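You operate a simulated robot arm through the tools that you are given. There is no shell and no other tool. Be economical: measure what you need, move in short steps, check, and stop when the job is done.

You are at the controls of a simulated two-armed robot. One attempt, no reset.

Task
Put one of the green soap bottles from the second store rack shelf from the top on top of the bands carton. Take the tray on the top of the white table and put it away on the middle shelf of the delivery stand. Open the egg door, take the egg tub on the top of the white table and put it away on the upper shelf behind the egg door and shut the door again. Take the lid off the black beaker and lay it down on the lane of the packing table. Pull the grey drawer open. Any order will do. Set down upright: green soap bottle.

It is judged by the outcome, as a careful person would: the job done as asked, and still so three seconds after it is handed in. It fails if anything else is knocked over, pushed out of place, dropped, spilled or broken. A push-on lid holds only when it is set on centred and level and pressed home; a screw cap is set on level and turned clockwise until tight.

Robot
Two 6-joint arms with two-finger parallel grippers on one trunk, on a base that drives. Base frame: it is fixed to the floor where the robot stands at the start and does not move with it; the origin is under the middle of the robot, x ahead of it, y to its left, z up. Readings come in m, degrees, newtons and seconds.
The left shoulder is at the start at [0.052, 0.189, 1.297], the right one opposite. With the tool pointing down near the work surface each hand reaches from about 0.1 to 0.58 m from the robot's upright axis, wherever it stands, measured 20 degrees to its own side. Places, roughly: bands carton [0.5, -0.5, 1.5]; black beaker (7x6x7 cm) [-2.9, 1.1, 0.9]; egg door [-3.6, -1.7, 0.5]; egg tub [-0.5, 1.5, 1]; green soap bottle [0.5, 0.25, 1.5]; grey drawer [-1.7, 1.1, 0.7]; middle shelf of the delivery stand [-3.6, 1.2, 0.5]; tray (19x19x4 cm) [-0.5, 1.2, 0.9]; upper shelf behind the egg door [-3.6, -1.4, 0.5]. Payload 1.57 kg a hand.
Tool frame (each hand has its own): the origin (TCP) lies between the finger pads and is the grasp point; the fingertips stand 0.03 m ahead of it; z points along the fingers, y is the line along which they close. The gripper opens to 0.11 m. The fingers are 0.024 m wide and 0.012 m thick; the gripper's body (0.048 by 0.112 m) begins 0.078 m behind the TCP.
Orientation is that of the tool frame in the base frame, as [roll, pitch, yaw] about the fixed x, y, z axes, in that order (R = Rz(yaw) Ry(pitch) Rx(roll)). With the fingers straight down and closing along the base's y, the tool's x points along the base's -x, its y along +y and its z along -z.

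Tools
- The arms move only by the tool move_arm. It takes "left_commands", "right_commands" or both (then of equal length, played together; a hand with none holds still); each is a list of rows, each a list of 2 entries, a list of its own where there are three numbers: the shift along the tool's x, y, z in m, then the turn, a rotation vector about the tool's x, y, z in degrees. In form: [[[dx, dy, dz], [ax, ay, az]], ...]. A call has 1 to 10 rows; each row is the pose to reach, as a shift and turn from the pose commanded when the call began, along the tool's axes at that moment. "left_jaw" and "right_jaw" are, for a hand that has rows, the opening, from 0 (shut) to 1 (fully open), set as the call begins (left out, the last holds). Rows are played at 5 a second. More than 0.05 m and 8.6 degrees between two rows, or a gripper value outside its range, and nothing of the call is played. Where a pose cannot be reached the arm comes as near as it can. A force on the tool above 40 N (or 10 N above the force at the start of the call, whichever is more), or a blocked arm, ends the call early, and 0.2 s more pass. The fingers move at their own pace (about 0.153 m/s each) and stop on an object; they squeeze with about 43 N. The grip force told is the motor's: it shows also when the fingers shut on nothing. Time passes only in rows, and 0.2 s behind the last, so rows that repeat a pose let the fingers close. It gives the time, the measured TCP pose, the force on the tool (base axes), the opening and the grip force at its end, in the units of the frame above (readings bear some noise), with the torque about the TCP (base axes, N m) and any sound that the robot's microphone picked up.
- Cameras (640 x 400 px; columns grow to the right, rows downward): "scene" is now at [0.002, -0.0262, 1.8417]; the picture's right is [-0.36, -0.93, -0.00], its down [-0.69, 0.27, -0.68] and it looks along [0.63, -0.24, -0.74] (base axes); focal length 290 px, centre (320, 200). "left" rides on the left gripper at [0.07, -0.016, -0.141] in its tool frame; the picture's right is [0.23, 0.97, 0.00], its down [-0.85, 0.20, -0.48] and it looks along [-0.47, 0.11, 0.88] (tool axes); focal length 222 px, centre (320, 200). "right" rides on the right gripper at [0.07, 0.016, -0.141] in its tool frame; the picture's right is [-0.23, 0.97, 0.00], its down [-0.86, -0.20, -0.48] and it looks along [-0.47, -0.11, 0.88] (tool axes); focal length 222 px, centre (320, 200). There is no depth. A picture from a camera that has moved, and an enlarged one, comes with that camera's place and axes in the base frame and with its lens.
- snapshot(camera): a new picture of that camera. The clock stands still meanwhile.
- move_column(by): slides the trunk up (or, below 0, down) by that many m; the arms and the scene camera ride with it, the base frame stays. It gives what a move gives, with no picture.
- base_move(legs): drives the robot by 1 to 6 legs, each [ahead, left, turn to the left] in m, m and degrees, along the robot's own axes; the way and the turn of a leg run together, so that a leg with both is an arc; at most 1.5 m and 180 degrees a leg. The arms and the cameras ride along, it lands a little off, and it stops where it bumps. It gives what a move gives.
- head_to(pan, tilt): turns the head with the scene camera to pan (to the left, within 86 degrees either way) and tilt (down, from -29 to 69), counted from straight ahead of the robot. It gives what a move gives.
- close_up(camera, box): a new picture of the part [left, top, right, bottom] of that camera's present view, enlarged. The clock stands still meanwhile.
- sign_off(): hands the job in; it is judged then, once.

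Work in short steps. Places have to be worked out from the pictures, the camera data and where the tool is seen: move nearer, look again, correct. Check each grasp and each placing, and mend what went wrong. You have 165 turns and 130 pictures in all, those below and enlarged ones among them. Open the grippers and draw the arms clear of the work before you hand the job in, unless the task says otherwise; then end with one line.

The tools are called as a command line: name --argument value ..., lists and objects as JSON in quotes. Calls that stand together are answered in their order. move_arm: Moves the arms, as the interface text tells. Its arguments: {"type":"object","properties":{"left_commands":{"type":"array","items":{"type":"array"}},"left_jaw":{"type":"number"},"right_commands":{"type":"array","items":{"type":"array"}},"right_jaw":{"type":"number"}},"required":[]} The other tools are called the same way: move_column (by) slides the trunk up or down; base_move (legs) drives the base; head_to (pan, tilt) turns the head that bears the scene camera; snapshot (camera) takes a picture; close_up (camera, box) takes an enlarged picture of a part of a camera's view; sign_off () hands the job in.

At the start:

```text
t: 0.0
left_tcp_pos: [0.3861, 0.1099, 1.0013]
left_tool_rot: [-179.9, 0.3, -180.0]
left_contact_force: [0.5, 0.5, -0.1]
left_ft_torque: [-0.02, 0.0, 0.04]
left_opening: 0.1102
left_grasp_force: 0.1
right_tcp_pos: [0.3541, -0.1885, 1.0015]
right_tool_rot: [-179.9, 0.5, 179.9]
right_contact_force: [-0.2, 0.6, 1.3]
right_ft_torque: [0.0, -0.02, -0.03]
right_opening: 0.1095
right_grasp_force: 0.1
trunk travel left (down, up): [-0.925, 0.065]
robot x, y, heading: [0.0006, 0.0006, -0.0]
head pan, tilt: [-21.1, 47.9]
```

scene: 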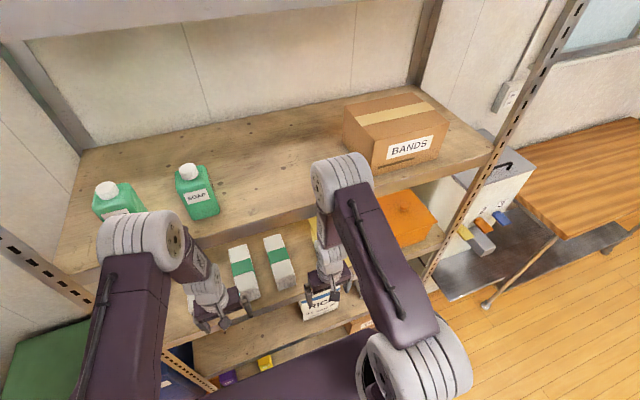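
right: 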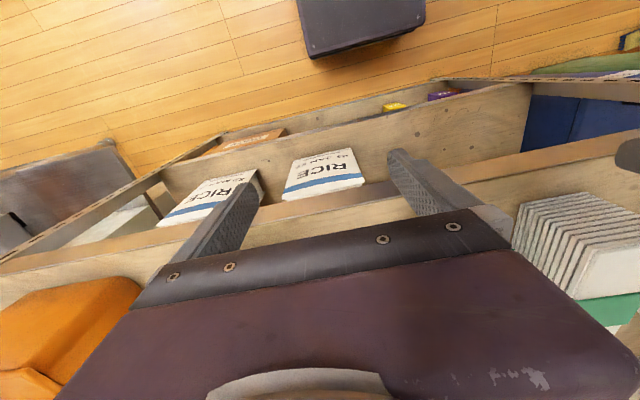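
left: 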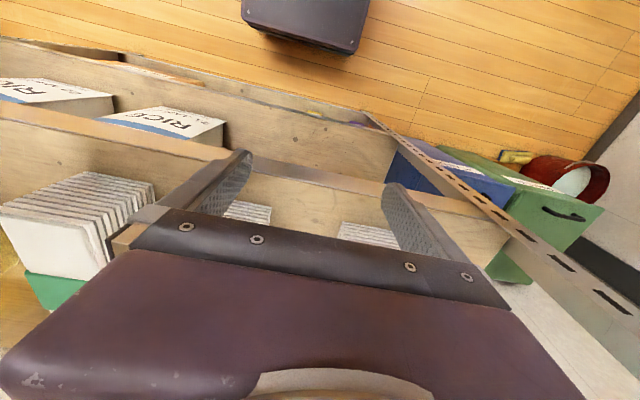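

I'll start by raising the trunk and looking around to get parallax on the shelf and to see the room.

base_move --legs '[[-0.35, 0, 0]]'

head_to --pan 0 --tilt 25

snapshot --camera "scene"

head_to --pan 86 --tilt 25

snapshot --camera "scene"

```text
t: 2.3
left_tcp_pos: [0.0474, 0.1093, 0.9992]
left_tool_rot: [-179.9, -0.2, -179.8]
left_contact_force: [0.2, 0.4, 0.6]
left_ft_torque: [-0.01, -0.01, -0.01]
left_opening: 0.11
left_grasp_force: 0.0
right_tcp_pos: [0.0153, -0.1893, 0.9987]
right_tool_rot: [-180.0, -0.2, -179.8]
right_contact_force: [0.8, -0.5, -1.2]
right_ft_torque: [-0.01, 0.0, -0.01]
right_opening: 0.1099
right_grasp_force: 0.0
trunk travel left (down, up): [-0.925, 0.065]
robot x, y, heading: [-0.3424, -0.0047, 0.2]
head pan, tilt: [-21.1, 47.9]
```

```text
t: 3.1
left_tcp_pos: [0.0436, 0.1086, 1.0005]
left_tool_rot: [180.0, -0.1, -179.8]
left_contact_force: [-0.8, -0.1, 0.6]
left_ft_torque: [0.03, -0.02, 0.01]
left_opening: 0.1103
left_grasp_force: 0.1
right_tcp_pos: [0.0124, -0.1891, 1.0]
right_tool_rot: [179.9, -0.1, -179.9]
right_contact_force: [0.0, -0.2, 0.5]
right_ft_torque: [0.01, -0.05, 0.03]
right_opening: 0.1098
right_grasp_force: 0.0
trunk travel left (down, up): [-0.925, 0.065]
robot x, y, heading: [-0.3461, -0.001, 0.1]
head pan, tilt: [0.0, 25.0]
```

```text
126 pictures are left
camera scene: at [-0.3165, -0.0004, 1.8762], right [0.0, -1.0, 0.0], down [-0.42, 0.0, -0.91], along [0.91, 0.0, -0.42], focal length 290 px, centre (320, 200)
```

scene: 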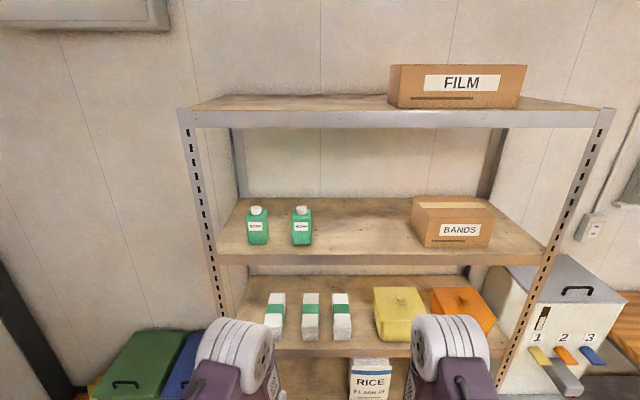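

```text
t: 4.7
left_tcp_pos: [0.0446, 0.109, 0.9986]
left_tool_rot: [180.0, 0.0, -179.8]
left_contact_force: [-0.3, -0.2, 0.0]
left_ft_torque: [-0.03, 0.01, 0.05]
left_opening: 0.11
left_grasp_force: 0.1
right_tcp_pos: [0.0134, -0.189, 1.0003]
right_tool_rot: [-180.0, 0.0, -179.7]
right_contact_force: [0.3, -0.3, 0.6]
right_ft_torque: [-0.01, -0.02, -0.01]
right_opening: 0.1099
right_grasp_force: 0.0
trunk travel left (down, up): [-0.925, 0.065]
robot x, y, heading: [-0.3479, 0.0009, -0.0]
head pan, tilt: [85.9, 25.0]
```

```text
125 pictures are left
camera scene: at [-0.4008, 0.0913, 1.8763], right [1.0, -0.07, 0.0], down [-0.03, -0.42, -0.91], along [0.06, 0.9, -0.42], focal length 290 px, centre (320, 200)
```

scene: 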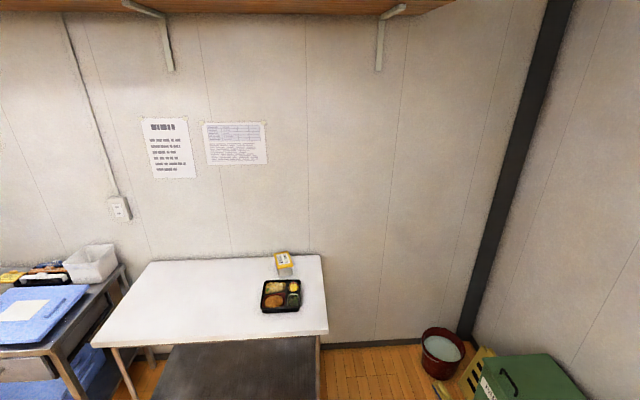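

The bottle nearest the middle triangulates to about (0.46, 0.055, 1.43), with the shelf top at about 1.37. The carton top centre is about (0.49, -0.41, 1.497). I raise the trunk and swing the right hand to point forward, away from the rack.

move_column --by 0.06

move_arm --right_commands '[[[-0.009, 0, -0.036], [0, -8.5, 0]], [[-0.018, 0, -0.072], [0, -17, 0]], [[-0.027, 0, -0.108], [0, -25.5, 0]], [[-0.036, 0, -0.144], [0, -34, 0]], [[-0.045, 0, -0.18], [0, -42.5, 0]], [[-0.054, 0, -0.216], [0, -51, 0]], [[-0.063, 0, -0.252], [0, -59.5, 0]], [[-0.072, 0, -0.288], [0, -68, 0]], [[-0.081, 0, -0.324], [0, -76.5, 0]], [[-0.09, 0, -0.36], [0, -85, 0]]]'

head_to --pan 0 --tilt 30

snapshot --camera "scene"

```text
t: 5.7
left_tcp_pos: [0.0441, 0.1094, 1.0592]
left_tool_rot: [-179.9, 0.1, -179.9]
left_contact_force: [-0.4, 0.7, 0.2]
left_ft_torque: [0.0, 0.04, 0.0]
left_opening: 0.1098
left_grasp_force: 0.0
right_tcp_pos: [0.0133, -0.1893, 1.059]
right_tool_rot: [-179.9, 0.2, -179.8]
right_contact_force: [-1.0, -0.2, -0.1]
right_ft_torque: [0.0, 0.02, 0.0]
right_opening: 0.11
right_grasp_force: 0.0
trunk travel left (down, up): [-0.985, 0.005]
robot x, y, heading: [-0.344, -0.0003, -0.1]
head pan, tilt: [85.9, 25.0]
```

```text
t: 7.9
left_tcp_pos: [0.0446, 0.1085, 1.0605]
left_tool_rot: [-179.9, 0.1, -179.8]
left_contact_force: [-0.1, 0.5, -0.4]
left_ft_torque: [-0.01, -0.01, -0.01]
left_opening: 0.11
left_grasp_force: 0.1
right_tcp_pos: [0.1596, -0.1884, 1.5032]
right_tool_rot: [180.0, 83.2, -179.7]
right_contact_force: [0.2, 0.7, -0.3]
right_ft_torque: [0.02, 0.0, -0.02]
right_opening: 0.11
right_grasp_force: 0.2
right hand out of reach, approached as far as the arm can: row 4, 5, 6, 7, 8, 9, 10
trunk travel left (down, up): [-0.985, 0.005]
robot x, y, heading: [-0.3437, 0.0005, 0.2]
head pan, tilt: [85.9, 25.0]
```

```text
t: 9.5
left_tcp_pos: [0.0437, 0.1083, 1.0596]
left_tool_rot: [-179.9, 0.0, -179.7]
left_contact_force: [0.2, 1.5, 0.0]
left_ft_torque: [0.02, 0.05, -0.01]
left_opening: 0.1099
left_grasp_force: 0.1
right_tcp_pos: [0.1626, -0.1902, 1.5022]
right_tool_rot: [-179.9, 83.1, -179.8]
right_contact_force: [-0.5, 0.2, -1.0]
right_ft_torque: [-0.01, 0.0, -0.02]
right_opening: 0.11
right_grasp_force: 0.0
trunk travel left (down, up): [-0.985, 0.005]
robot x, y, heading: [-0.347, -0.0031, 0.2]
head pan, tilt: [0.0, 30.0]
```

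```text
124 pictures are left
camera scene: at [-0.3166, -0.0002, 1.9283], right [0.0, -1.0, 0.0], down [-0.5, 0.0, -0.87], along [0.87, 0.0, -0.5], focal length 290 px, centre (320, 200)
```

scene: 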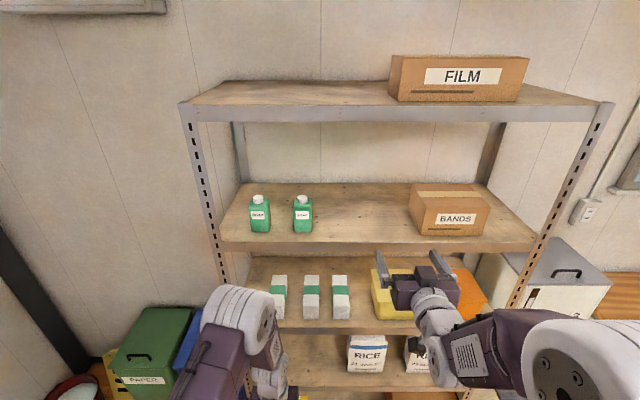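

The right hand points forward, 7° down, with its TCP about 0.51 ahead of the base. I lower it to grasp height and shift the base sideways so it lines up with the right bottle.

move_arm --right_commands '[[[0.03, 0, 0.02], [0, 0, 0]], [[0.06, 0, 0.03], [0, 0, 0]], [[0.08, 0, 0.04], [0, 0, 0]], [[0.08, 0, 0.04], [0, 0, 0]]]'

base_move --legs '[[0, 0.247, 0]]'

snapshot --camera "scene"

snapshot --camera "right"

```text
t: 10.5
left_tcp_pos: [0.0447, 0.1097, 1.0596]
left_tool_rot: [179.9, 0.0, -179.7]
left_contact_force: [-0.9, 0.0, 0.7]
left_ft_torque: [0.02, 0.01, 0.0]
left_opening: 0.1101
left_grasp_force: 0.1
right_tcp_pos: [0.2209, -0.1908, 1.4969]
right_tool_rot: [179.9, 84.5, -179.8]
right_contact_force: [0.4, 0.3, 0.4]
right_ft_torque: [-0.02, -0.01, 0.0]
right_opening: 0.1099
right_grasp_force: 0.0
right hand out of reach, approached as far as the arm can: row 1, 2, 3, 4
trunk travel left (down, up): [-0.985, 0.005]
robot x, y, heading: [-0.3509, -0.0017, 0.1]
head pan, tilt: [0.0, 30.0]
```

```text
t: 12.3
left_tcp_pos: [0.0442, 0.3512, 1.0615]
left_tool_rot: [179.7, 0.0, -179.9]
left_contact_force: [-0.6, -1.1, 0.0]
left_ft_torque: [0.03, -0.01, -0.01]
left_opening: 0.1101
left_grasp_force: 0.1
right_tcp_pos: [0.2179, 0.0519, 1.4961]
right_tool_rot: [177.8, 84.6, 178.0]
right_contact_force: [0.1, 0.5, 0.4]
right_ft_torque: [0.03, 0.02, 0.06]
right_opening: 0.1098
right_grasp_force: 0.1
trunk travel left (down, up): [-0.985, 0.005]
robot x, y, heading: [-0.3473, 0.2469, 0.3]
head pan, tilt: [0.0, 30.0]
```

```text
123 pictures are left
camera scene: at [-0.3176, 0.2396, 1.9283], right [0.0, -1.0, 0.0], down [-0.5, 0.0, -0.87], along [0.87, 0.0, -0.5], focal length 290 px, centre (320, 200)
```

scene: 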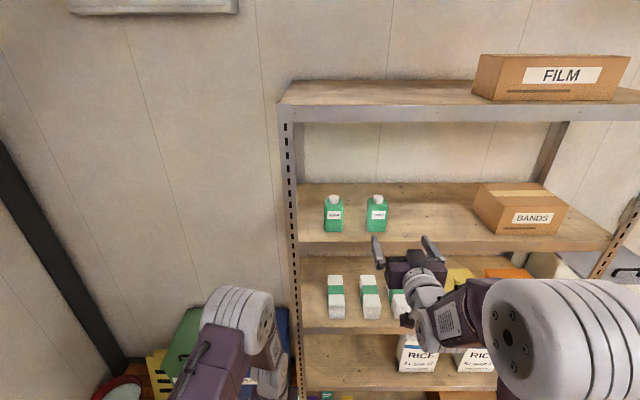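

```text
122 pictures are left
camera right: at [0.0736, 0.0675, 1.4404], right [0.02, 0.97, 0.23], down [-0.39, -0.2, 0.9], along [0.92, -0.11, 0.38], focal length 222 px, centre (320, 200)
```

right: 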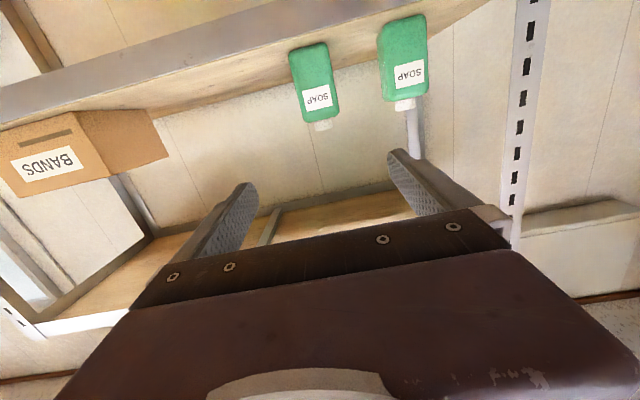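

The arm can't fold lower here, so I lower the trunk 0.06 to bring the hand to about 1.436. Then I drive most of the way to the bottle and look.

move_column --by -0.06

base_move --legs '[[0.14, 0.004, 0]]'

snapshot --camera "scene"

snapshot --camera "right"

```text
t: 13.3
left_tcp_pos: [0.0426, 0.3544, 0.9995]
left_tool_rot: [-179.9, -0.1, -179.8]
left_contact_force: [0.4, 0.4, 0.3]
left_ft_torque: [0.02, 0.0, 0.04]
left_opening: 0.1099
left_grasp_force: 0.1
right_tcp_pos: [0.2184, 0.0576, 1.4375]
right_tool_rot: [-179.7, 84.5, -179.5]
right_contact_force: [0.3, 0.2, -1.0]
right_ft_torque: [-0.01, 0.02, -0.01]
right_opening: 0.1098
right_grasp_force: 0.0
trunk travel left (down, up): [-0.925, 0.065]
robot x, y, heading: [-0.3482, 0.2454, 0.1]
head pan, tilt: [0.0, 30.0]
```

```text
t: 14.6
left_tcp_pos: [0.1749, 0.3588, 1.0002]
left_tool_rot: [179.9, 0.0, -179.8]
left_contact_force: [-0.4, -1.0, 0.3]
left_ft_torque: [-0.02, -0.06, 0.01]
left_opening: 0.1099
left_grasp_force: 0.1
right_tcp_pos: [0.3505, 0.0611, 1.4377]
right_tool_rot: [-180.0, 84.7, -179.8]
right_contact_force: [-0.5, -0.1, 0.2]
right_ft_torque: [-0.02, 0.0, -0.01]
right_opening: 0.11
right_grasp_force: 0.1
trunk travel left (down, up): [-0.925, 0.065]
robot x, y, heading: [-0.211, 0.2498, 0.2]
head pan, tilt: [0.0, 30.0]
```

```text
121 pictures are left
camera scene: at [-0.1877, 0.2507, 1.8684], right [0.0, -1.0, 0.0], down [-0.5, 0.0, -0.87], along [0.87, 0.0, -0.5], focal length 290 px, centre (320, 200)
```

scene: 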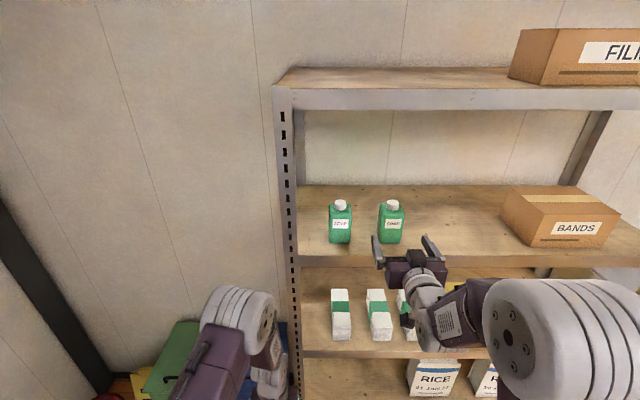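

```text
120 pictures are left
camera right: at [0.2049, 0.0773, 1.3822], right [0.02, 0.97, 0.23], down [-0.4, -0.2, 0.9], along [0.92, -0.1, 0.38], focal length 222 px, centre (320, 200)
```

right: 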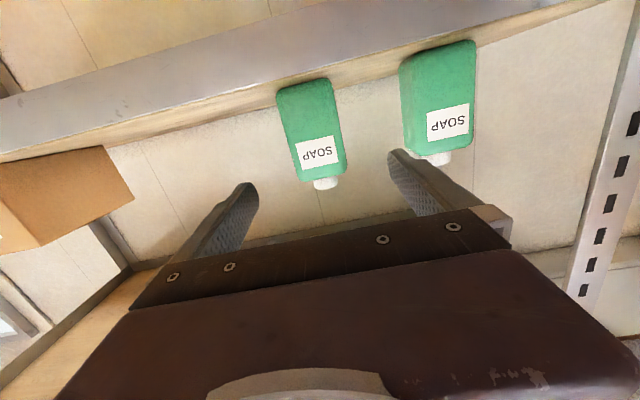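

Combining both views, the bottle sits slightly deeper and lower than I thought: centre about x 0.485, base about 1.355, top about 1.48. I lower 0.015 and advance so the pads surround it.

move_column --by -0.015

base_move --legs '[[0.09, -0.001, 0]]'

snapshot --camera "right"

close_up --camera "scene" --box '[320, 150, 640, 350]'

```text
t: 15.3
left_tcp_pos: [0.1763, 0.3598, 0.9848]
left_tool_rot: [-180.0, 0.0, -179.8]
left_contact_force: [0.0, -0.2, 0.2]
left_ft_torque: [0.01, -0.01, -0.02]
left_opening: 0.11
left_grasp_force: 0.0
right_tcp_pos: [0.3522, 0.0615, 1.423]
right_tool_rot: [179.9, 84.6, -179.9]
right_contact_force: [1.4, 0.2, 0.2]
right_ft_torque: [0.02, 0.04, 0.01]
right_opening: 0.1097
right_grasp_force: 0.0
trunk travel left (down, up): [-0.91, 0.08]
robot x, y, heading: [-0.2112, 0.2476, 0.4]
head pan, tilt: [0.0, 30.0]
```

```text
t: 16.4
left_tcp_pos: [0.2609, 0.3587, 0.9863]
left_tool_rot: [180.0, 0.3, -179.9]
left_contact_force: [-0.5, -0.2, 0.0]
left_ft_torque: [-0.02, -0.03, -0.02]
left_opening: 0.11
left_grasp_force: 0.0
right_tcp_pos: [0.4353, 0.0599, 1.4251]
right_tool_rot: [-179.9, 85.0, -179.9]
right_contact_force: [-0.4, 0.2, -0.2]
right_ft_torque: [0.0, 0.02, 0.03]
right_opening: 0.1104
right_grasp_force: 0.1
trunk travel left (down, up): [-0.91, 0.08]
robot x, y, heading: [-0.1251, 0.2494, 0.1]
head pan, tilt: [0.0, 30.0]
```

```text
119 pictures are left
camera right: at [0.2897, 0.0756, 1.3687], right [0.02, 0.97, 0.23], down [-0.4, -0.2, 0.89], along [0.92, -0.11, 0.39], focal length 222 px, centre (320, 200)
```

right: 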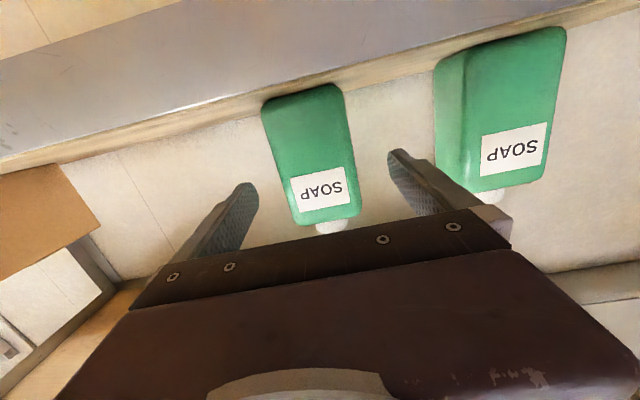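

```text
2.00 times, centred on (480, 250) of scene
camera zoom: at [-0.104, 0.25, 1.8535], right [0.0, -1.0, 0.0], down [-0.5, 0.0, -0.87], along [0.87, 0.0, -0.5], focal length 579 px, centre (0, 100)
```

zoom: 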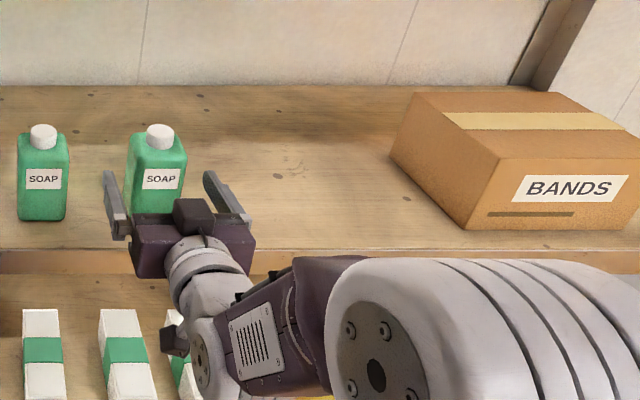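

The fingers straddle the bottle. I advance the last 0.05 m and close the grip.

base_move --legs '[[0.052, 0, 0]]'

move_arm --right_commands '[[[0, 0, 0], [0, 0, 0]], [[0, 0, 0], [0, 0, 0]], [[0, 0, 0], [0, 0, 0]], [[0, 0, 0], [0, 0, 0]]]' --right_jaw 0

snapshot --camera "right"

```text
t: 17.3
left_tcp_pos: [0.3122, 0.3578, 0.9866]
left_tool_rot: [-179.9, 0.3, -180.0]
left_contact_force: [-1.2, -0.5, -0.1]
left_ft_torque: [0.03, -0.06, 0.02]
left_opening: 0.1097
left_grasp_force: 0.1
right_tcp_pos: [0.4844, 0.0585, 1.4259]
right_tool_rot: [179.9, 85.0, 179.9]
right_contact_force: [-0.7, 0.6, -0.9]
right_ft_torque: [0.0, -0.01, 0.0]
right_opening: 0.1103
right_grasp_force: 0.0
trunk travel left (down, up): [-0.91, 0.08]
robot x, y, heading: [-0.0733, 0.2499, -0.1]
head pan, tilt: [0.0, 30.0]
```

```text
t: 18.3
left_tcp_pos: [0.3184, 0.3577, 0.9846]
left_tool_rot: [180.0, -0.2, -180.0]
left_contact_force: [-1.0, 0.0, 0.0]
left_ft_torque: [0.01, 0.0, -0.03]
left_opening: 0.11
left_grasp_force: 0.1
right_tcp_pos: [0.4939, 0.0594, 1.4215]
right_tool_rot: [179.9, 84.5, 179.9]
right_contact_force: [0.0, 0.2, 0.8]
right_ft_torque: [0.01, -0.06, 0.01]
right_opening: 0.0619
right_grasp_force: 43.1
trunk travel left (down, up): [-0.91, 0.08]
robot x, y, heading: [-0.0756, 0.2523, 0.2]
head pan, tilt: [0.0, 30.0]
```

```text
117 pictures are left
camera right: at [0.349, 0.0754, 1.3656], right [0.02, 0.97, 0.23], down [-0.39, -0.2, 0.9], along [0.92, -0.11, 0.38], focal length 222 px, centre (320, 200)
```

right: 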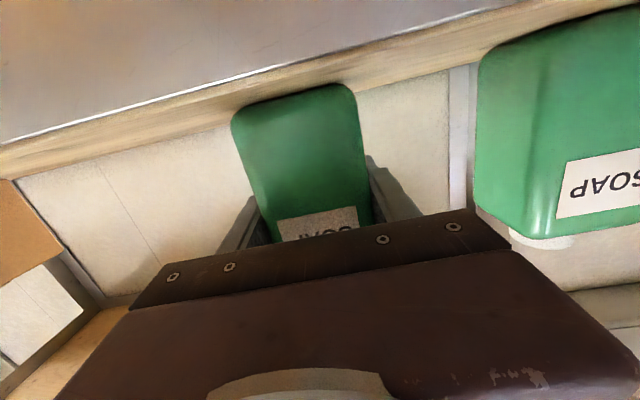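

Gripped at 62 mm. I lift with the trunk, then the arm, to clear the carton top.

move_column --by 0.08

move_arm --right_commands '[[[-0.03, 0, 0], [0, 0, 0]], [[-0.06, 0, 0], [0, 0, 0]], [[-0.09, 0, 0], [0, 0, 0]], [[-0.12, 0, 0], [0, 0, 0]], [[-0.15, 0, 0], [0, 0, 0]]]'

snapshot --camera "scene"

```text
t: 19.5
left_tcp_pos: [0.3166, 0.3582, 1.0645]
left_tool_rot: [180.0, -0.2, -180.0]
left_contact_force: [-0.5, 0.1, 0.0]
left_ft_torque: [0.02, 0.0, 0.0]
left_opening: 0.1102
left_grasp_force: 0.0
right_tcp_pos: [0.4931, 0.0586, 1.5015]
right_tool_rot: [179.7, 84.5, 179.8]
right_contact_force: [0.0, 0.7, -3.2]
right_ft_torque: [-0.01, -0.02, -0.03]
right_opening: 0.0617
right_grasp_force: 43.9
trunk travel left (down, up): [-0.99, 0.0]
robot x, y, heading: [-0.0744, 0.2538, 0.4]
head pan, tilt: [0.0, 30.0]
```

```text
t: 20.7
left_tcp_pos: [0.3171, 0.3575, 1.0652]
left_tool_rot: [180.0, 0.0, 180.0]
left_contact_force: [-0.1, -0.8, -0.5]
left_ft_torque: [-0.01, 0.01, 0.02]
left_opening: 0.1099
left_grasp_force: 0.0
right_tcp_pos: [0.5075, 0.0595, 1.6512]
right_tool_rot: [179.8, 84.4, 179.9]
right_contact_force: [0.4, 0.2, -3.1]
right_ft_torque: [0.03, -0.04, 0.03]
right_opening: 0.0619
right_grasp_force: 43.2
trunk travel left (down, up): [-0.99, 0.0]
robot x, y, heading: [-0.0758, 0.2521, 0.4]
head pan, tilt: [0.0, 30.0]
```

```text
116 pictures are left
camera scene: at [-0.0435, 0.25, 1.9333], right [0.0, -1.0, 0.0], down [-0.5, 0.0, -0.87], along [0.87, 0.0, -0.5], focal length 290 px, centre (320, 200)
```

scene: 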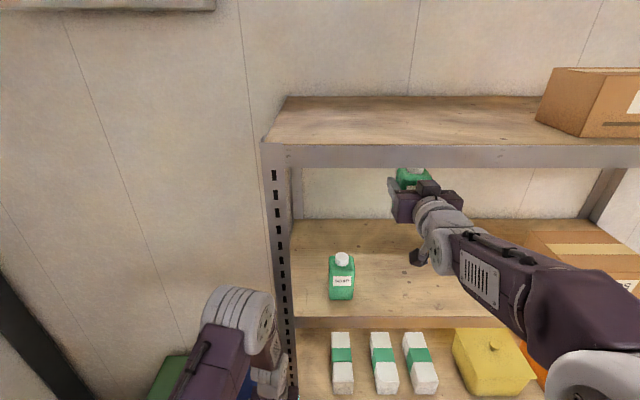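

Holding well and clear of the upper shelf. I lower to about 1.58 and slide the base right so the bottle is above the carton.

move_arm --right_commands '[[[0.035, 0, 0], [0, 0, 0]], [[0.065, 0, 0], [0, 0, 0]]]'

base_move --legs '[[0, -0.48, 0]]'

head_to --pan -18 --tilt 36

snapshot --camera "scene"

snapshot --camera "right"

```text
t: 21.3
left_tcp_pos: [0.3176, 0.3578, 1.0638]
left_tool_rot: [-179.9, -0.2, -180.0]
left_contact_force: [-0.8, 0.0, -0.5]
left_ft_torque: [0.02, 0.0, -0.02]
left_opening: 0.11
left_grasp_force: 0.0
right_tcp_pos: [0.5039, 0.0576, 1.5845]
right_tool_rot: [-179.8, 84.5, -180.0]
right_contact_force: [0.1, -0.6, -3.4]
right_ft_torque: [0.03, -0.07, 0.01]
right_opening: 0.0616
right_grasp_force: 42.6
trunk travel left (down, up): [-0.99, 0.0]
robot x, y, heading: [-0.075, 0.2496, 0.2]
head pan, tilt: [0.0, 30.0]
```

```text
t: 24.1
left_tcp_pos: [0.3187, -0.1206, 1.0643]
left_tool_rot: [-179.8, -0.1, 179.5]
left_contact_force: [-0.4, 0.8, 0.4]
left_ft_torque: [0.0, -0.01, 0.05]
left_opening: 0.1103
left_grasp_force: 0.1
right_tcp_pos: [0.5005, -0.4205, 1.5836]
right_tool_rot: [-179.0, 84.6, -179.3]
right_contact_force: [0.4, 1.0, -2.6]
right_ft_torque: [-0.01, -0.07, 0.0]
right_opening: 0.062
right_grasp_force: 42.9
trunk travel left (down, up): [-0.99, 0.0]
robot x, y, heading: [-0.0766, -0.2312, -0.3]
head pan, tilt: [0.0, 30.0]
```

```text
t: 24.9
left_tcp_pos: [0.3166, -0.122, 1.0646]
left_tool_rot: [-180.0, 0.1, 179.5]
left_contact_force: [0.2, -0.2, -0.2]
left_ft_torque: [-0.01, -0.03, 0.02]
left_opening: 0.1099
left_grasp_force: 0.0
right_tcp_pos: [0.5002, -0.4232, 1.5852]
right_tool_rot: [179.8, 84.5, 179.5]
right_contact_force: [0.1, 0.8, -3.3]
right_ft_torque: [0.04, -0.04, -0.01]
right_opening: 0.0618
right_grasp_force: 42.8
trunk travel left (down, up): [-0.99, 0.0]
robot x, y, heading: [-0.0732, -0.2284, -0.2]
head pan, tilt: [-18.0, 36.0]
```

```text
115 pictures are left
camera scene: at [-0.0508, -0.255, 1.924], right [-0.31, -0.95, 0.0], down [-0.56, 0.18, -0.81], along [0.77, -0.25, -0.59], focal length 290 px, centre (320, 200)
```

scene: 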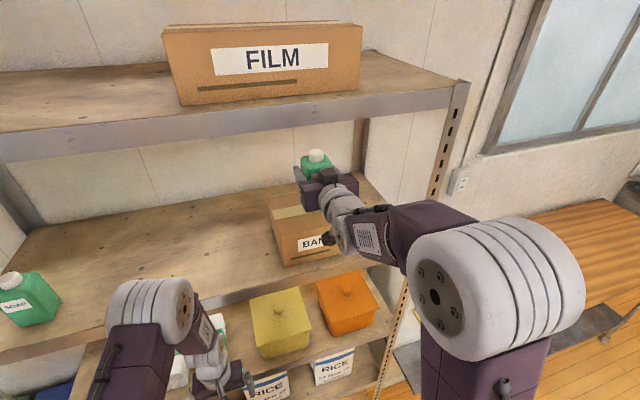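

```text
114 pictures are left
camera right: at [0.3551, -0.406, 1.529], right [0.03, 0.97, 0.23], down [-0.4, -0.2, 0.9], along [0.92, -0.11, 0.38], focal length 222 px, centre (320, 200)
```

right: 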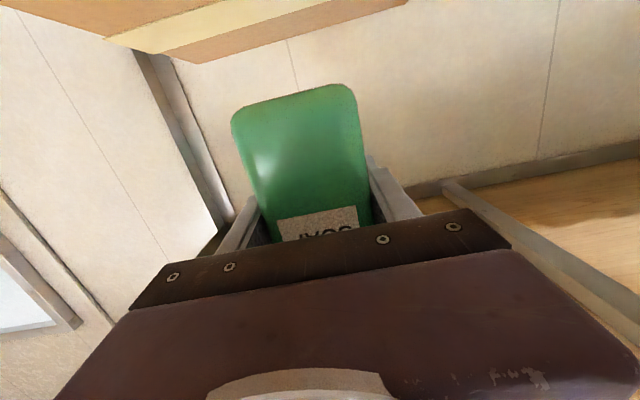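

The carton's back edge confirms its top is about z 1.465 and its centre about (0.52, -0.418). I move forward a little and lower toward contact.

base_move --legs '[[0.018, 0.003, 0]]'

move_arm --right_commands '[[[0.02, 0, 0], [0, 0, 0]], [[0.04, 0, 0], [0, 0, 0]], [[0.044, 0, 0], [0, 0, 0]]]'

snapshot --camera "right"

close_up --camera "scene" --box '[240, 120, 400, 270]'

```text
t: 25.7
left_tcp_pos: [0.3335, -0.1205, 1.0659]
left_tool_rot: [179.9, 0.0, 179.7]
left_contact_force: [0.5, 0.4, 0.5]
left_ft_torque: [0.03, -0.09, -0.02]
left_opening: 0.1099
left_grasp_force: 0.0
right_tcp_pos: [0.5132, -0.421, 1.5866]
right_tool_rot: [179.4, 84.8, 178.9]
right_contact_force: [-1.0, -0.7, -2.3]
right_ft_torque: [-0.03, -0.02, 0.02]
right_opening: 0.0618
right_grasp_force: 43.4
trunk travel left (down, up): [-0.99, 0.0]
robot x, y, heading: [-0.053, -0.2237, -0.3]
head pan, tilt: [-18.0, 36.0]
```

```text
t: 26.5
left_tcp_pos: [0.3329, -0.1197, 1.0649]
left_tool_rot: [-180.0, 0.0, 179.6]
left_contact_force: [0.6, -0.6, -0.3]
left_ft_torque: [-0.01, -0.03, -0.04]
left_opening: 0.1104
left_grasp_force: 0.1
right_tcp_pos: [0.5124, -0.4217, 1.5421]
right_tool_rot: [179.7, 84.7, 179.4]
right_contact_force: [-0.4, 0.0, -3.6]
right_ft_torque: [0.0, -0.03, 0.01]
right_opening: 0.0618
right_grasp_force: 43.1
trunk travel left (down, up): [-0.99, 0.0]
robot x, y, heading: [-0.0572, -0.2244, -0.4]
head pan, tilt: [-18.0, 36.0]
```

```text
113 pictures are left
camera right: at [0.3665, -0.4048, 1.4853], right [0.03, 0.97, 0.23], down [-0.4, -0.2, 0.9], along [0.92, -0.11, 0.38], focal length 222 px, centre (320, 200)
```

right: 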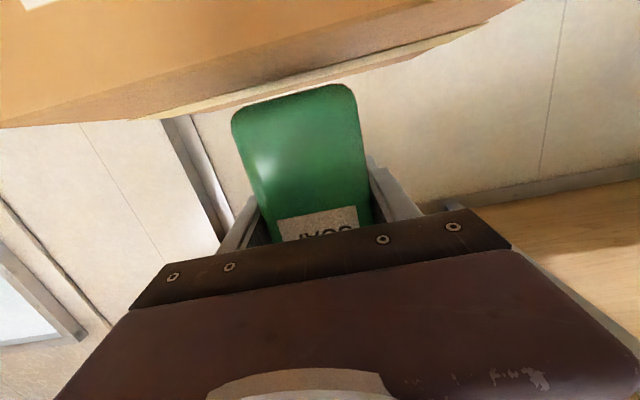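

```text
2.67 times, centred on (320, 195) of scene
camera zoom: at [-0.0363, -0.2527, 1.924], right [-0.32, -0.95, 0.0], down [-0.56, 0.19, -0.81], along [0.77, -0.25, -0.59], focal length 772 px, centre (320, 213)
```

zoom: 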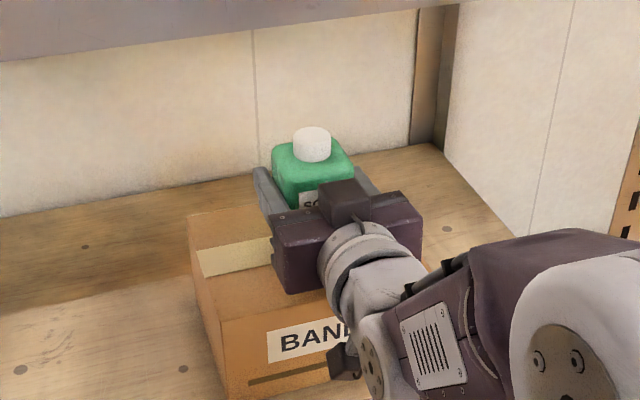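

Close to contact; I creep down in small steps while watching the force.

move_arm --right_commands '[[[0.003, 0, 0], [0, 0, 0]], [[0.006, 0, 0], [0, 0, 0]]]'

move_arm --right_commands '[[[0.003, 0, 0], [0, 0, 0]]]'

snapshot --camera "right"

```text
t: 27.1
left_tcp_pos: [0.3351, -0.1198, 1.0652]
left_tool_rot: [180.0, -0.1, 179.6]
left_contact_force: [0.3, -0.6, 0.2]
left_ft_torque: [-0.03, -0.01, -0.01]
left_opening: 0.1102
left_grasp_force: 0.0
right_tcp_pos: [0.5145, -0.421, 1.5349]
right_tool_rot: [179.6, 84.6, 179.2]
right_contact_force: [-0.7, -0.3, -3.5]
right_ft_torque: [0.0, -0.02, -0.03]
right_opening: 0.0617
right_grasp_force: 42.6
trunk travel left (down, up): [-0.99, 0.0]
robot x, y, heading: [-0.0546, -0.2251, -0.3]
head pan, tilt: [-18.0, 36.0]
```

```text
t: 27.5
left_tcp_pos: [0.3372, -0.1191, 1.0661]
left_tool_rot: [-180.0, -0.2, 179.6]
left_contact_force: [-0.9, -0.5, -0.1]
left_ft_torque: [-0.01, 0.03, 0.0]
left_opening: 0.1102
left_grasp_force: 0.0
right_tcp_pos: [0.5145, -0.4193, 1.5333]
right_tool_rot: [179.9, 84.5, 179.5]
right_contact_force: [0.1, 0.0, -2.0]
right_ft_torque: [0.02, -0.06, 0.01]
right_opening: 0.0619
right_grasp_force: 43.7
trunk travel left (down, up): [-0.99, 0.0]
robot x, y, heading: [-0.0555, -0.2242, 0.0]
head pan, tilt: [-18.0, 36.0]
```

```text
111 pictures are left
camera right: at [0.3694, -0.403, 1.4762], right [0.03, 0.97, 0.23], down [-0.4, -0.2, 0.9], along [0.92, -0.11, 0.38], focal length 222 px, centre (320, 200)
```

right: 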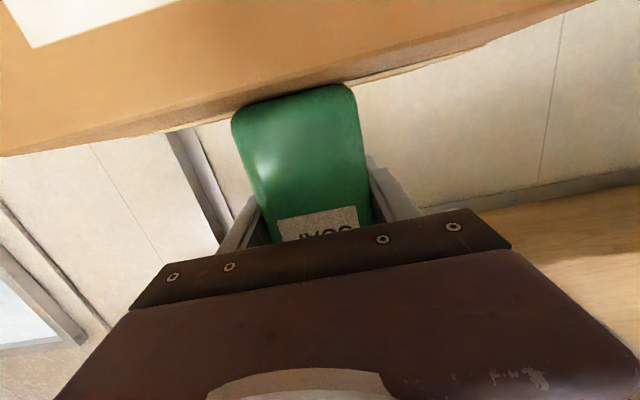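

Force is just starting to ease from -3.5 to -2 N. I keep going in 2 mm steps.

move_arm --right_commands '[[[0.002, 0, 0], [0, 0, 0]]]'

move_arm --right_commands '[[[0.002, 0, 0], [0, 0, 0]]]'

```text
t: 27.9
left_tcp_pos: [0.3356, -0.1203, 1.064]
left_tool_rot: [-180.0, -0.1, 179.7]
left_contact_force: [-0.4, 0.1, -0.7]
left_ft_torque: [-0.01, 0.0, 0.01]
left_opening: 0.1099
left_grasp_force: 0.0
right_tcp_pos: [0.5131, -0.4202, 1.5307]
right_tool_rot: [179.8, 84.7, 179.5]
right_contact_force: [-0.3, -0.4, -0.8]
right_ft_torque: [-0.09, 0.12, 0.03]
right_opening: 0.0619
right_grasp_force: 43.2
trunk travel left (down, up): [-0.99, 0.0]
robot x, y, heading: [-0.0605, -0.2244, -0.3]
head pan, tilt: [-18.0, 36.0]
```

```text
t: 28.3
left_tcp_pos: [0.3351, -0.1197, 1.0647]
left_tool_rot: [-180.0, -0.1, 179.6]
left_contact_force: [0.0, 0.2, 0.4]
left_ft_torque: [-0.03, 0.0, -0.01]
left_opening: 0.1098
left_grasp_force: 0.0
right_tcp_pos: [0.5124, -0.4213, 1.5313]
right_tool_rot: [179.8, 84.9, 179.4]
right_contact_force: [2.4, -2.8, 11.0]
right_ft_torque: [-0.22, 0.41, 0.12]
right_opening: 0.0618
right_grasp_force: 43.0
trunk travel left (down, up): [-0.99, 0.0]
robot x, y, heading: [-0.0572, -0.2253, -0.4]
head pan, tilt: [-18.0, 36.0]
```

Firm contact with 11 N up. I back off 1 mm, open, and withdraw by driving straight back.

move_arm --right_commands '[[[-0.001, 0, 0], [0, 0, 0]], [[-0.001, 0, 0], [0, 0, 0]]]'

move_arm --right_commands '[[[0, 0, 0], [0, 0, 0]], [[0, 0, 0], [0, 0, 0]], [[0, 0, 0], [0, 0, 0]]]' --right_jaw 1

base_move --legs '[[-0.25, 0, 0]]'

snapshot --camera "scene"

```text
t: 28.9
left_tcp_pos: [0.3345, -0.1192, 1.0648]
left_tool_rot: [180.0, -0.1, 179.6]
left_contact_force: [0.1, 0.2, 0.3]
left_ft_torque: [0.01, 0.02, -0.01]
left_opening: 0.1102
left_grasp_force: 0.2
right_tcp_pos: [0.5118, -0.4201, 1.5305]
right_tool_rot: [-179.9, 84.9, 179.6]
right_contact_force: [2.5, -2.8, 13.7]
right_ft_torque: [-0.07, 0.5, 0.12]
right_opening: 0.0619
right_grasp_force: 42.8
trunk travel left (down, up): [-0.99, 0.0]
robot x, y, heading: [-0.0545, -0.2262, -0.4]
head pan, tilt: [-18.0, 36.0]
```

```text
t: 29.7
left_tcp_pos: [0.3355, -0.1202, 1.0646]
left_tool_rot: [179.9, -0.1, 179.6]
left_contact_force: [0.1, -1.1, 0.7]
left_ft_torque: [-0.01, -0.04, -0.01]
left_opening: 0.11
left_grasp_force: 0.1
right_tcp_pos: [0.5134, -0.4189, 1.5301]
right_tool_rot: [179.8, 84.5, 179.6]
right_contact_force: [0.2, -0.4, 1.1]
right_ft_torque: [-0.01, 0.02, 0.04]
right_opening: 0.11
right_grasp_force: 0.1
trunk travel left (down, up): [-0.99, 0.0]
robot x, y, heading: [-0.056, -0.2272, -0.2]
head pan, tilt: [-18.0, 36.0]
```

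```text
t: 31.5
left_tcp_pos: [0.0884, -0.1179, 1.0624]
left_tool_rot: [-179.9, -0.3, 179.4]
left_contact_force: [0.7, -0.5, 0.2]
left_ft_torque: [-0.04, 0.03, 0.01]
left_opening: 0.1102
left_grasp_force: 0.1
right_tcp_pos: [0.2666, -0.4203, 1.527]
right_tool_rot: [-180.0, 84.4, 179.5]
right_contact_force: [0.7, 0.0, 0.1]
right_ft_torque: [0.0, -0.03, -0.02]
right_opening: 0.1101
right_grasp_force: 0.0
trunk travel left (down, up): [-0.99, 0.0]
robot x, y, heading: [-0.3079, -0.2242, -0.5]
head pan, tilt: [-18.0, 36.0]
```

```text
110 pictures are left
camera scene: at [-0.2784, -0.25, 1.9238], right [-0.32, -0.95, 0.0], down [-0.56, 0.19, -0.81], along [0.77, -0.26, -0.59], focal length 290 px, centre (320, 200)
```

scene: 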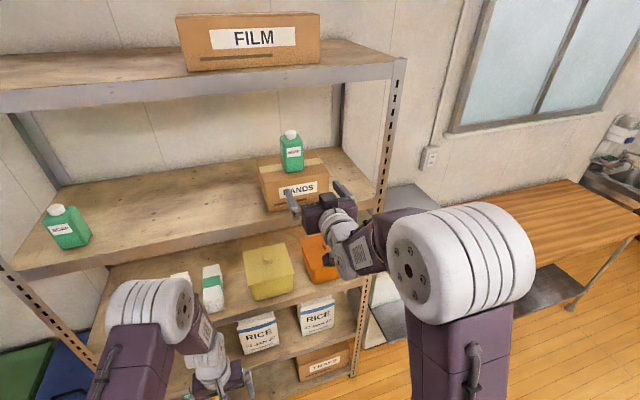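

The soap bottle stands on the carton. I back away, fold the right hand down, and turn left to face the table and look.

base_move --legs '[[-0.3, 0, 0]]'

move_arm --right_commands '[[[0.044, 0, -0.018], [0, 8.5, 0]], [[0.088, 0, -0.036], [0, 17, 0]], [[0.132, 0, -0.054], [0, 25.5, 0]], [[0.176, 0, -0.072], [0, 34, 0]], [[0.22, 0, -0.09], [0, 42.5, 0]], [[0.264, 0, -0.108], [0, 51, 0]], [[0.308, 0, -0.126], [0, 59.5, 0]], [[0.352, 0, -0.144], [0, 68, 0]], [[0.396, 0, -0.162], [0, 76.5, 0]], [[0.44, 0, -0.18], [0, 85, 0]]]'

base_move --legs '[[0, 0, 90]]'

head_to --pan 70 --tilt 28

snapshot --camera "scene"

head_to --pan 0 --tilt 35

snapshot --camera "scene"

```text
t: 33.6
left_tcp_pos: [-0.209, -0.1157, 1.0637]
left_tool_rot: [-179.9, -0.3, 179.9]
left_contact_force: [0.1, -0.5, 0.2]
left_ft_torque: [0.01, 0.05, 0.0]
left_opening: 0.11
left_grasp_force: 0.1
right_tcp_pos: [-0.0281, -0.4138, 1.5266]
right_tool_rot: [179.9, 84.5, 179.9]
right_contact_force: [0.2, 0.4, -0.7]
right_ft_torque: [0.01, 0.01, 0.0]
right_opening: 0.11
right_grasp_force: 0.0
trunk travel left (down, up): [-0.99, 0.0]
robot x, y, heading: [-0.6023, -0.2222, -0.3]
head pan, tilt: [-18.0, 36.0]
```

```text
t: 35.8
left_tcp_pos: [-0.2108, -0.1142, 1.0644]
left_tool_rot: [179.9, -0.1, 179.8]
left_contact_force: [-0.1, -0.7, -0.7]
left_ft_torque: [0.0, 0.0, 0.02]
left_opening: 0.1098
left_grasp_force: 0.1
right_tcp_pos: [-0.2533, -0.4138, 1.1101]
right_tool_rot: [-179.9, -0.7, -179.9]
right_contact_force: [0.9, 0.3, -0.4]
right_ft_torque: [0.01, -0.02, -0.01]
right_opening: 0.1101
right_grasp_force: 0.2
trunk travel left (down, up): [-0.99, 0.0]
robot x, y, heading: [-0.6022, -0.2255, -0.5]
head pan, tilt: [-18.0, 36.0]
```

```text
t: 40.0
left_tcp_pos: [-0.7142, 0.1668, 1.0649]
left_tool_rot: [179.9, -0.1, -89.4]
left_contact_force: [0.2, 0.2, 1.1]
left_ft_torque: [0.01, -0.02, 0.0]
left_opening: 0.1103
left_grasp_force: 0.1
right_tcp_pos: [-0.4149, 0.1288, 1.1113]
right_tool_rot: [179.9, -0.4, -89.4]
right_contact_force: [-0.3, -0.3, 0.5]
right_ft_torque: [0.0, 0.01, 0.0]
right_opening: 0.1101
right_grasp_force: 0.0
trunk travel left (down, up): [-0.99, 0.0]
robot x, y, heading: [-0.5988, -0.2219, 90.2]
head pan, tilt: [-18.0, 36.0]
```

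```text
t: 41.6
left_tcp_pos: [-0.7149, 0.1669, 1.0649]
left_tool_rot: [180.0, 0.0, -89.3]
left_contact_force: [0.2, 0.0, 0.0]
left_ft_torque: [-0.01, 0.0, 0.01]
left_opening: 0.1101
left_grasp_force: 0.1
right_tcp_pos: [-0.4142, 0.129, 1.1104]
right_tool_rot: [-180.0, -0.5, -89.4]
right_contact_force: [-0.2, -0.1, 0.2]
right_ft_torque: [-0.03, 0.0, -0.01]
right_opening: 0.1099
right_grasp_force: 0.0
trunk travel left (down, up): [-0.99, 0.0]
robot x, y, heading: [-0.6, -0.2212, 90.5]
head pan, tilt: [70.0, 28.0]
```

```text
109 pictures are left
camera scene: at [-0.6888, -0.2508, 1.9365], right [0.33, 0.94, 0.0], down [0.44, -0.16, -0.88], along [-0.83, 0.29, -0.47], focal length 290 px, centre (320, 200)
```

scene: 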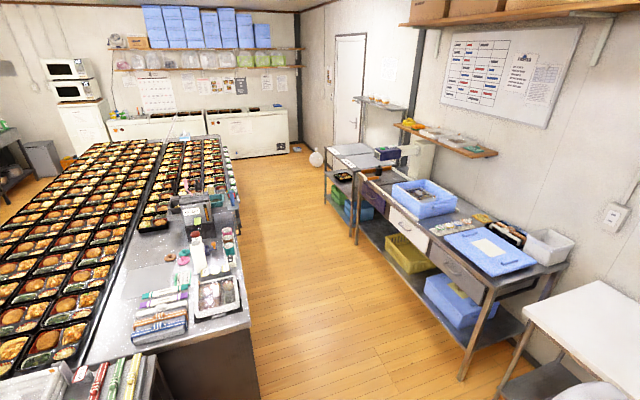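

```text
t: 43.0
left_tcp_pos: [-0.7143, 0.1689, 1.0645]
left_tool_rot: [179.9, -0.1, -89.4]
left_contact_force: [-0.3, -0.5, 0.1]
left_ft_torque: [-0.06, 0.02, 0.01]
left_opening: 0.1101
left_grasp_force: 0.1
right_tcp_pos: [-0.4143, 0.1294, 1.11]
right_tool_rot: [-179.9, -0.5, -89.4]
right_contact_force: [-0.7, 0.8, 1.1]
right_ft_torque: [0.0, -0.01, -0.04]
right_opening: 0.1096
right_grasp_force: 0.0
trunk travel left (down, up): [-0.99, 0.0]
robot x, y, heading: [-0.6014, -0.2243, 90.4]
head pan, tilt: [0.0, 35.0]
```

```text
108 pictures are left
camera scene: at [-0.6038, -0.1931, 1.9255], right [1.0, 0.01, 0.0], down [0.01, -0.57, -0.82], along [-0.01, 0.82, -0.57], focal length 290 px, centre (320, 200)
```

scene: 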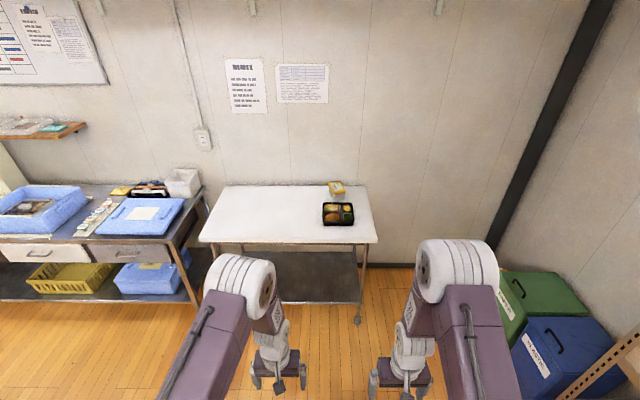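

I'll zoom in on the delivery stand from here before deciding how to carry the tray, and on the tray itself.

close_up --camera "scene" --box '[300, 170, 380, 230]'

head_to --pan 66 --tilt 22

close_up --camera "scene" --box '[240, 90, 480, 270]'

head_to --pan 86 --tilt 15

snapshot --camera "scene"

```text
6.67 times, centred on (340, 200) of scene
camera zoom: at [-0.6038, -0.1931, 1.9255], right [1.0, 0.01, 0.0], down [0.01, -0.57, -0.82], along [-0.01, 0.82, -0.57], focal length 1931 px, centre (187, 200)
```

zoom: 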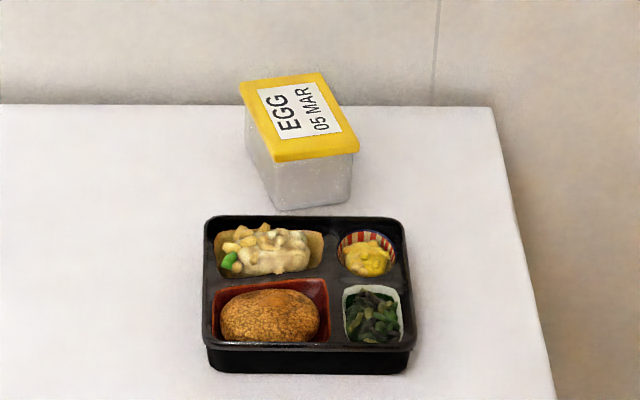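

```text
t: 44.4
left_tcp_pos: [-0.7147, 0.1675, 1.0648]
left_tool_rot: [180.0, -0.1, -89.4]
left_contact_force: [-0.4, 0.6, 0.9]
left_ft_torque: [0.01, -0.01, -0.03]
left_opening: 0.11
left_grasp_force: 0.0
right_tcp_pos: [-0.4158, 0.1292, 1.111]
right_tool_rot: [180.0, -0.5, -89.4]
right_contact_force: [0.4, -0.1, 1.0]
right_ft_torque: [0.02, -0.02, 0.01]
right_opening: 0.1099
right_grasp_force: 0.1
trunk travel left (down, up): [-0.99, 0.0]
robot x, y, heading: [-0.6059, -0.2212, 90.9]
head pan, tilt: [66.0, 22.0]
```

```text
2.22 times, centred on (360, 180) of scene
camera zoom: at [-0.6879, -0.2442, 1.9461], right [0.4, 0.92, 0.0], down [0.34, -0.15, -0.93], along [-0.85, 0.37, -0.37], focal length 644 px, centre (231, 244)
```

zoom: 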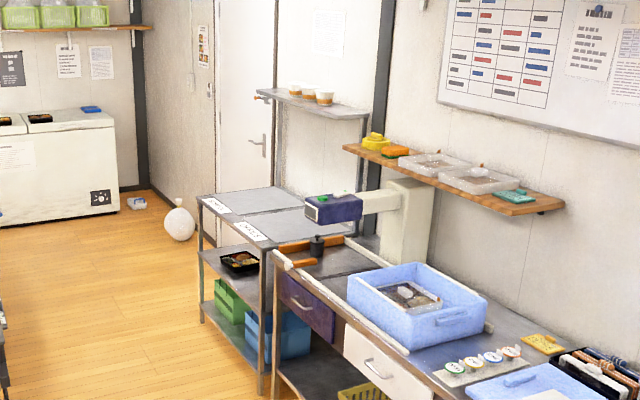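

```text
t: 45.2
left_tcp_pos: [-0.7148, 0.1688, 1.0648]
left_tool_rot: [-179.9, -0.1, -89.4]
left_contact_force: [-0.1, -0.2, 0.1]
left_ft_torque: [-0.01, -0.04, 0.02]
left_opening: 0.1099
left_grasp_force: 0.0
right_tcp_pos: [-0.4159, 0.1288, 1.1102]
right_tool_rot: [-180.0, -0.5, -89.4]
right_contact_force: [0.7, -0.1, 0.1]
right_ft_torque: [0.0, 0.02, 0.0]
right_opening: 0.11
right_grasp_force: 0.0
trunk travel left (down, up): [-0.99, 0.0]
robot x, y, heading: [-0.6035, -0.2248, 90.6]
head pan, tilt: [85.9, 15.0]
```

```text
105 pictures are left
camera scene: at [-0.6959, -0.2755, 1.9575], right [0.06, 1.0, 0.0], down [0.26, -0.02, -0.97], along [-0.96, 0.06, -0.26], focal length 290 px, centre (320, 200)
```

scene: 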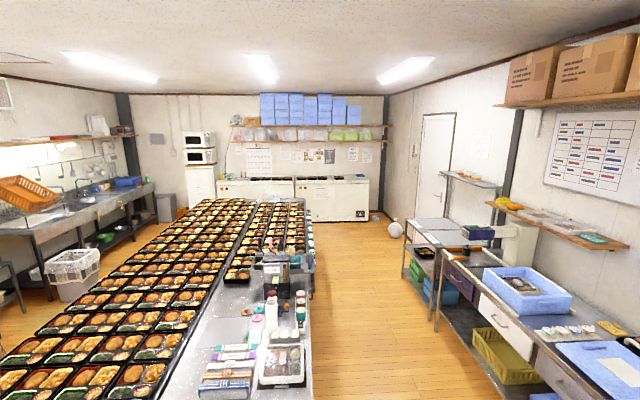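

The delivery stand's middle shelf opens toward the aisle, so the tray has to go in horizontally. My plan is to hook it from behind, pull it over the table's front edge, then grip its front rim from above and below. I approach the table.

base_move --legs '[[0.7, 0.1, -0.5]]'

head_to --pan -12 --tilt 50

snapshot --camera "scene"

snapshot --camera "right"

```text
t: 49.1
left_tcp_pos: [-0.8318, 0.8668, 1.0646]
left_tool_rot: [-179.9, 0.1, -88.7]
left_contact_force: [0.1, 0.3, -0.6]
left_ft_torque: [0.0, 0.02, -0.01]
left_opening: 0.1099
left_grasp_force: 0.0
right_tcp_pos: [-0.5319, 0.8318, 1.1111]
right_tool_rot: [180.0, -0.5, -88.8]
right_contact_force: [-0.6, -0.9, 1.3]
right_ft_torque: [0.03, -0.01, 0.01]
right_opening: 0.1103
right_grasp_force: 0.1
trunk travel left (down, up): [-0.99, 0.0]
robot x, y, heading: [-0.7135, 0.4827, 91.2]
head pan, tilt: [85.9, 15.0]
```

```text
t: 50.9
left_tcp_pos: [-0.8332, 0.8689, 1.0664]
left_tool_rot: [-180.0, -0.1, -88.8]
left_contact_force: [0.3, -0.2, 0.9]
left_ft_torque: [0.02, 0.01, -0.03]
left_opening: 0.1098
left_grasp_force: 0.1
right_tcp_pos: [-0.5317, 0.8337, 1.1105]
right_tool_rot: [180.0, -0.5, -88.7]
right_contact_force: [-0.3, 1.1, -0.3]
right_ft_torque: [-0.02, 0.01, -0.01]
right_opening: 0.1099
right_grasp_force: 0.1
trunk travel left (down, up): [-0.99, 0.0]
robot x, y, heading: [-0.7183, 0.4799, 91.6]
head pan, tilt: [-12.0, 50.0]
```

```text
104 pictures are left
camera scene: at [-0.7009, 0.4965, 1.9038], right [0.98, -0.19, 0.0], down [-0.14, -0.75, -0.64], along [0.12, 0.63, -0.77], focal length 290 px, centre (320, 200)
```

scene: 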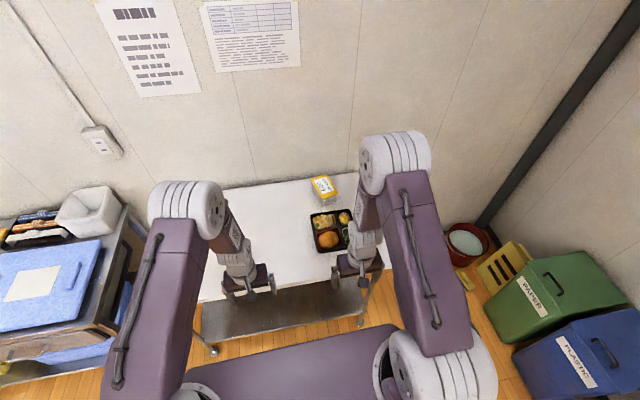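

```text
103 pictures are left
camera right: at [-0.5453, 0.7645, 1.2529], right [-0.98, 0.21, 0.0], down [0.18, 0.86, 0.47], along [0.1, 0.46, -0.88], focal length 222 px, centre (320, 200)
```

right: 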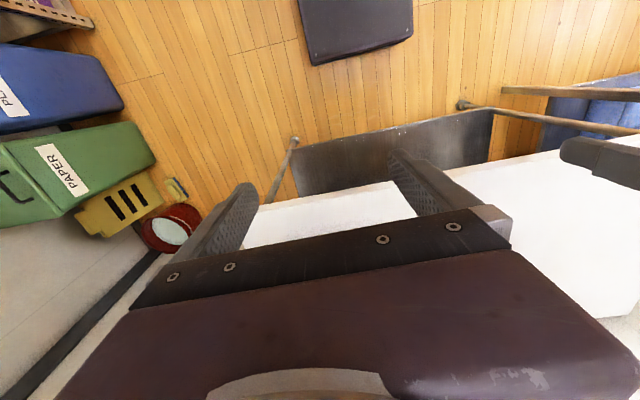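

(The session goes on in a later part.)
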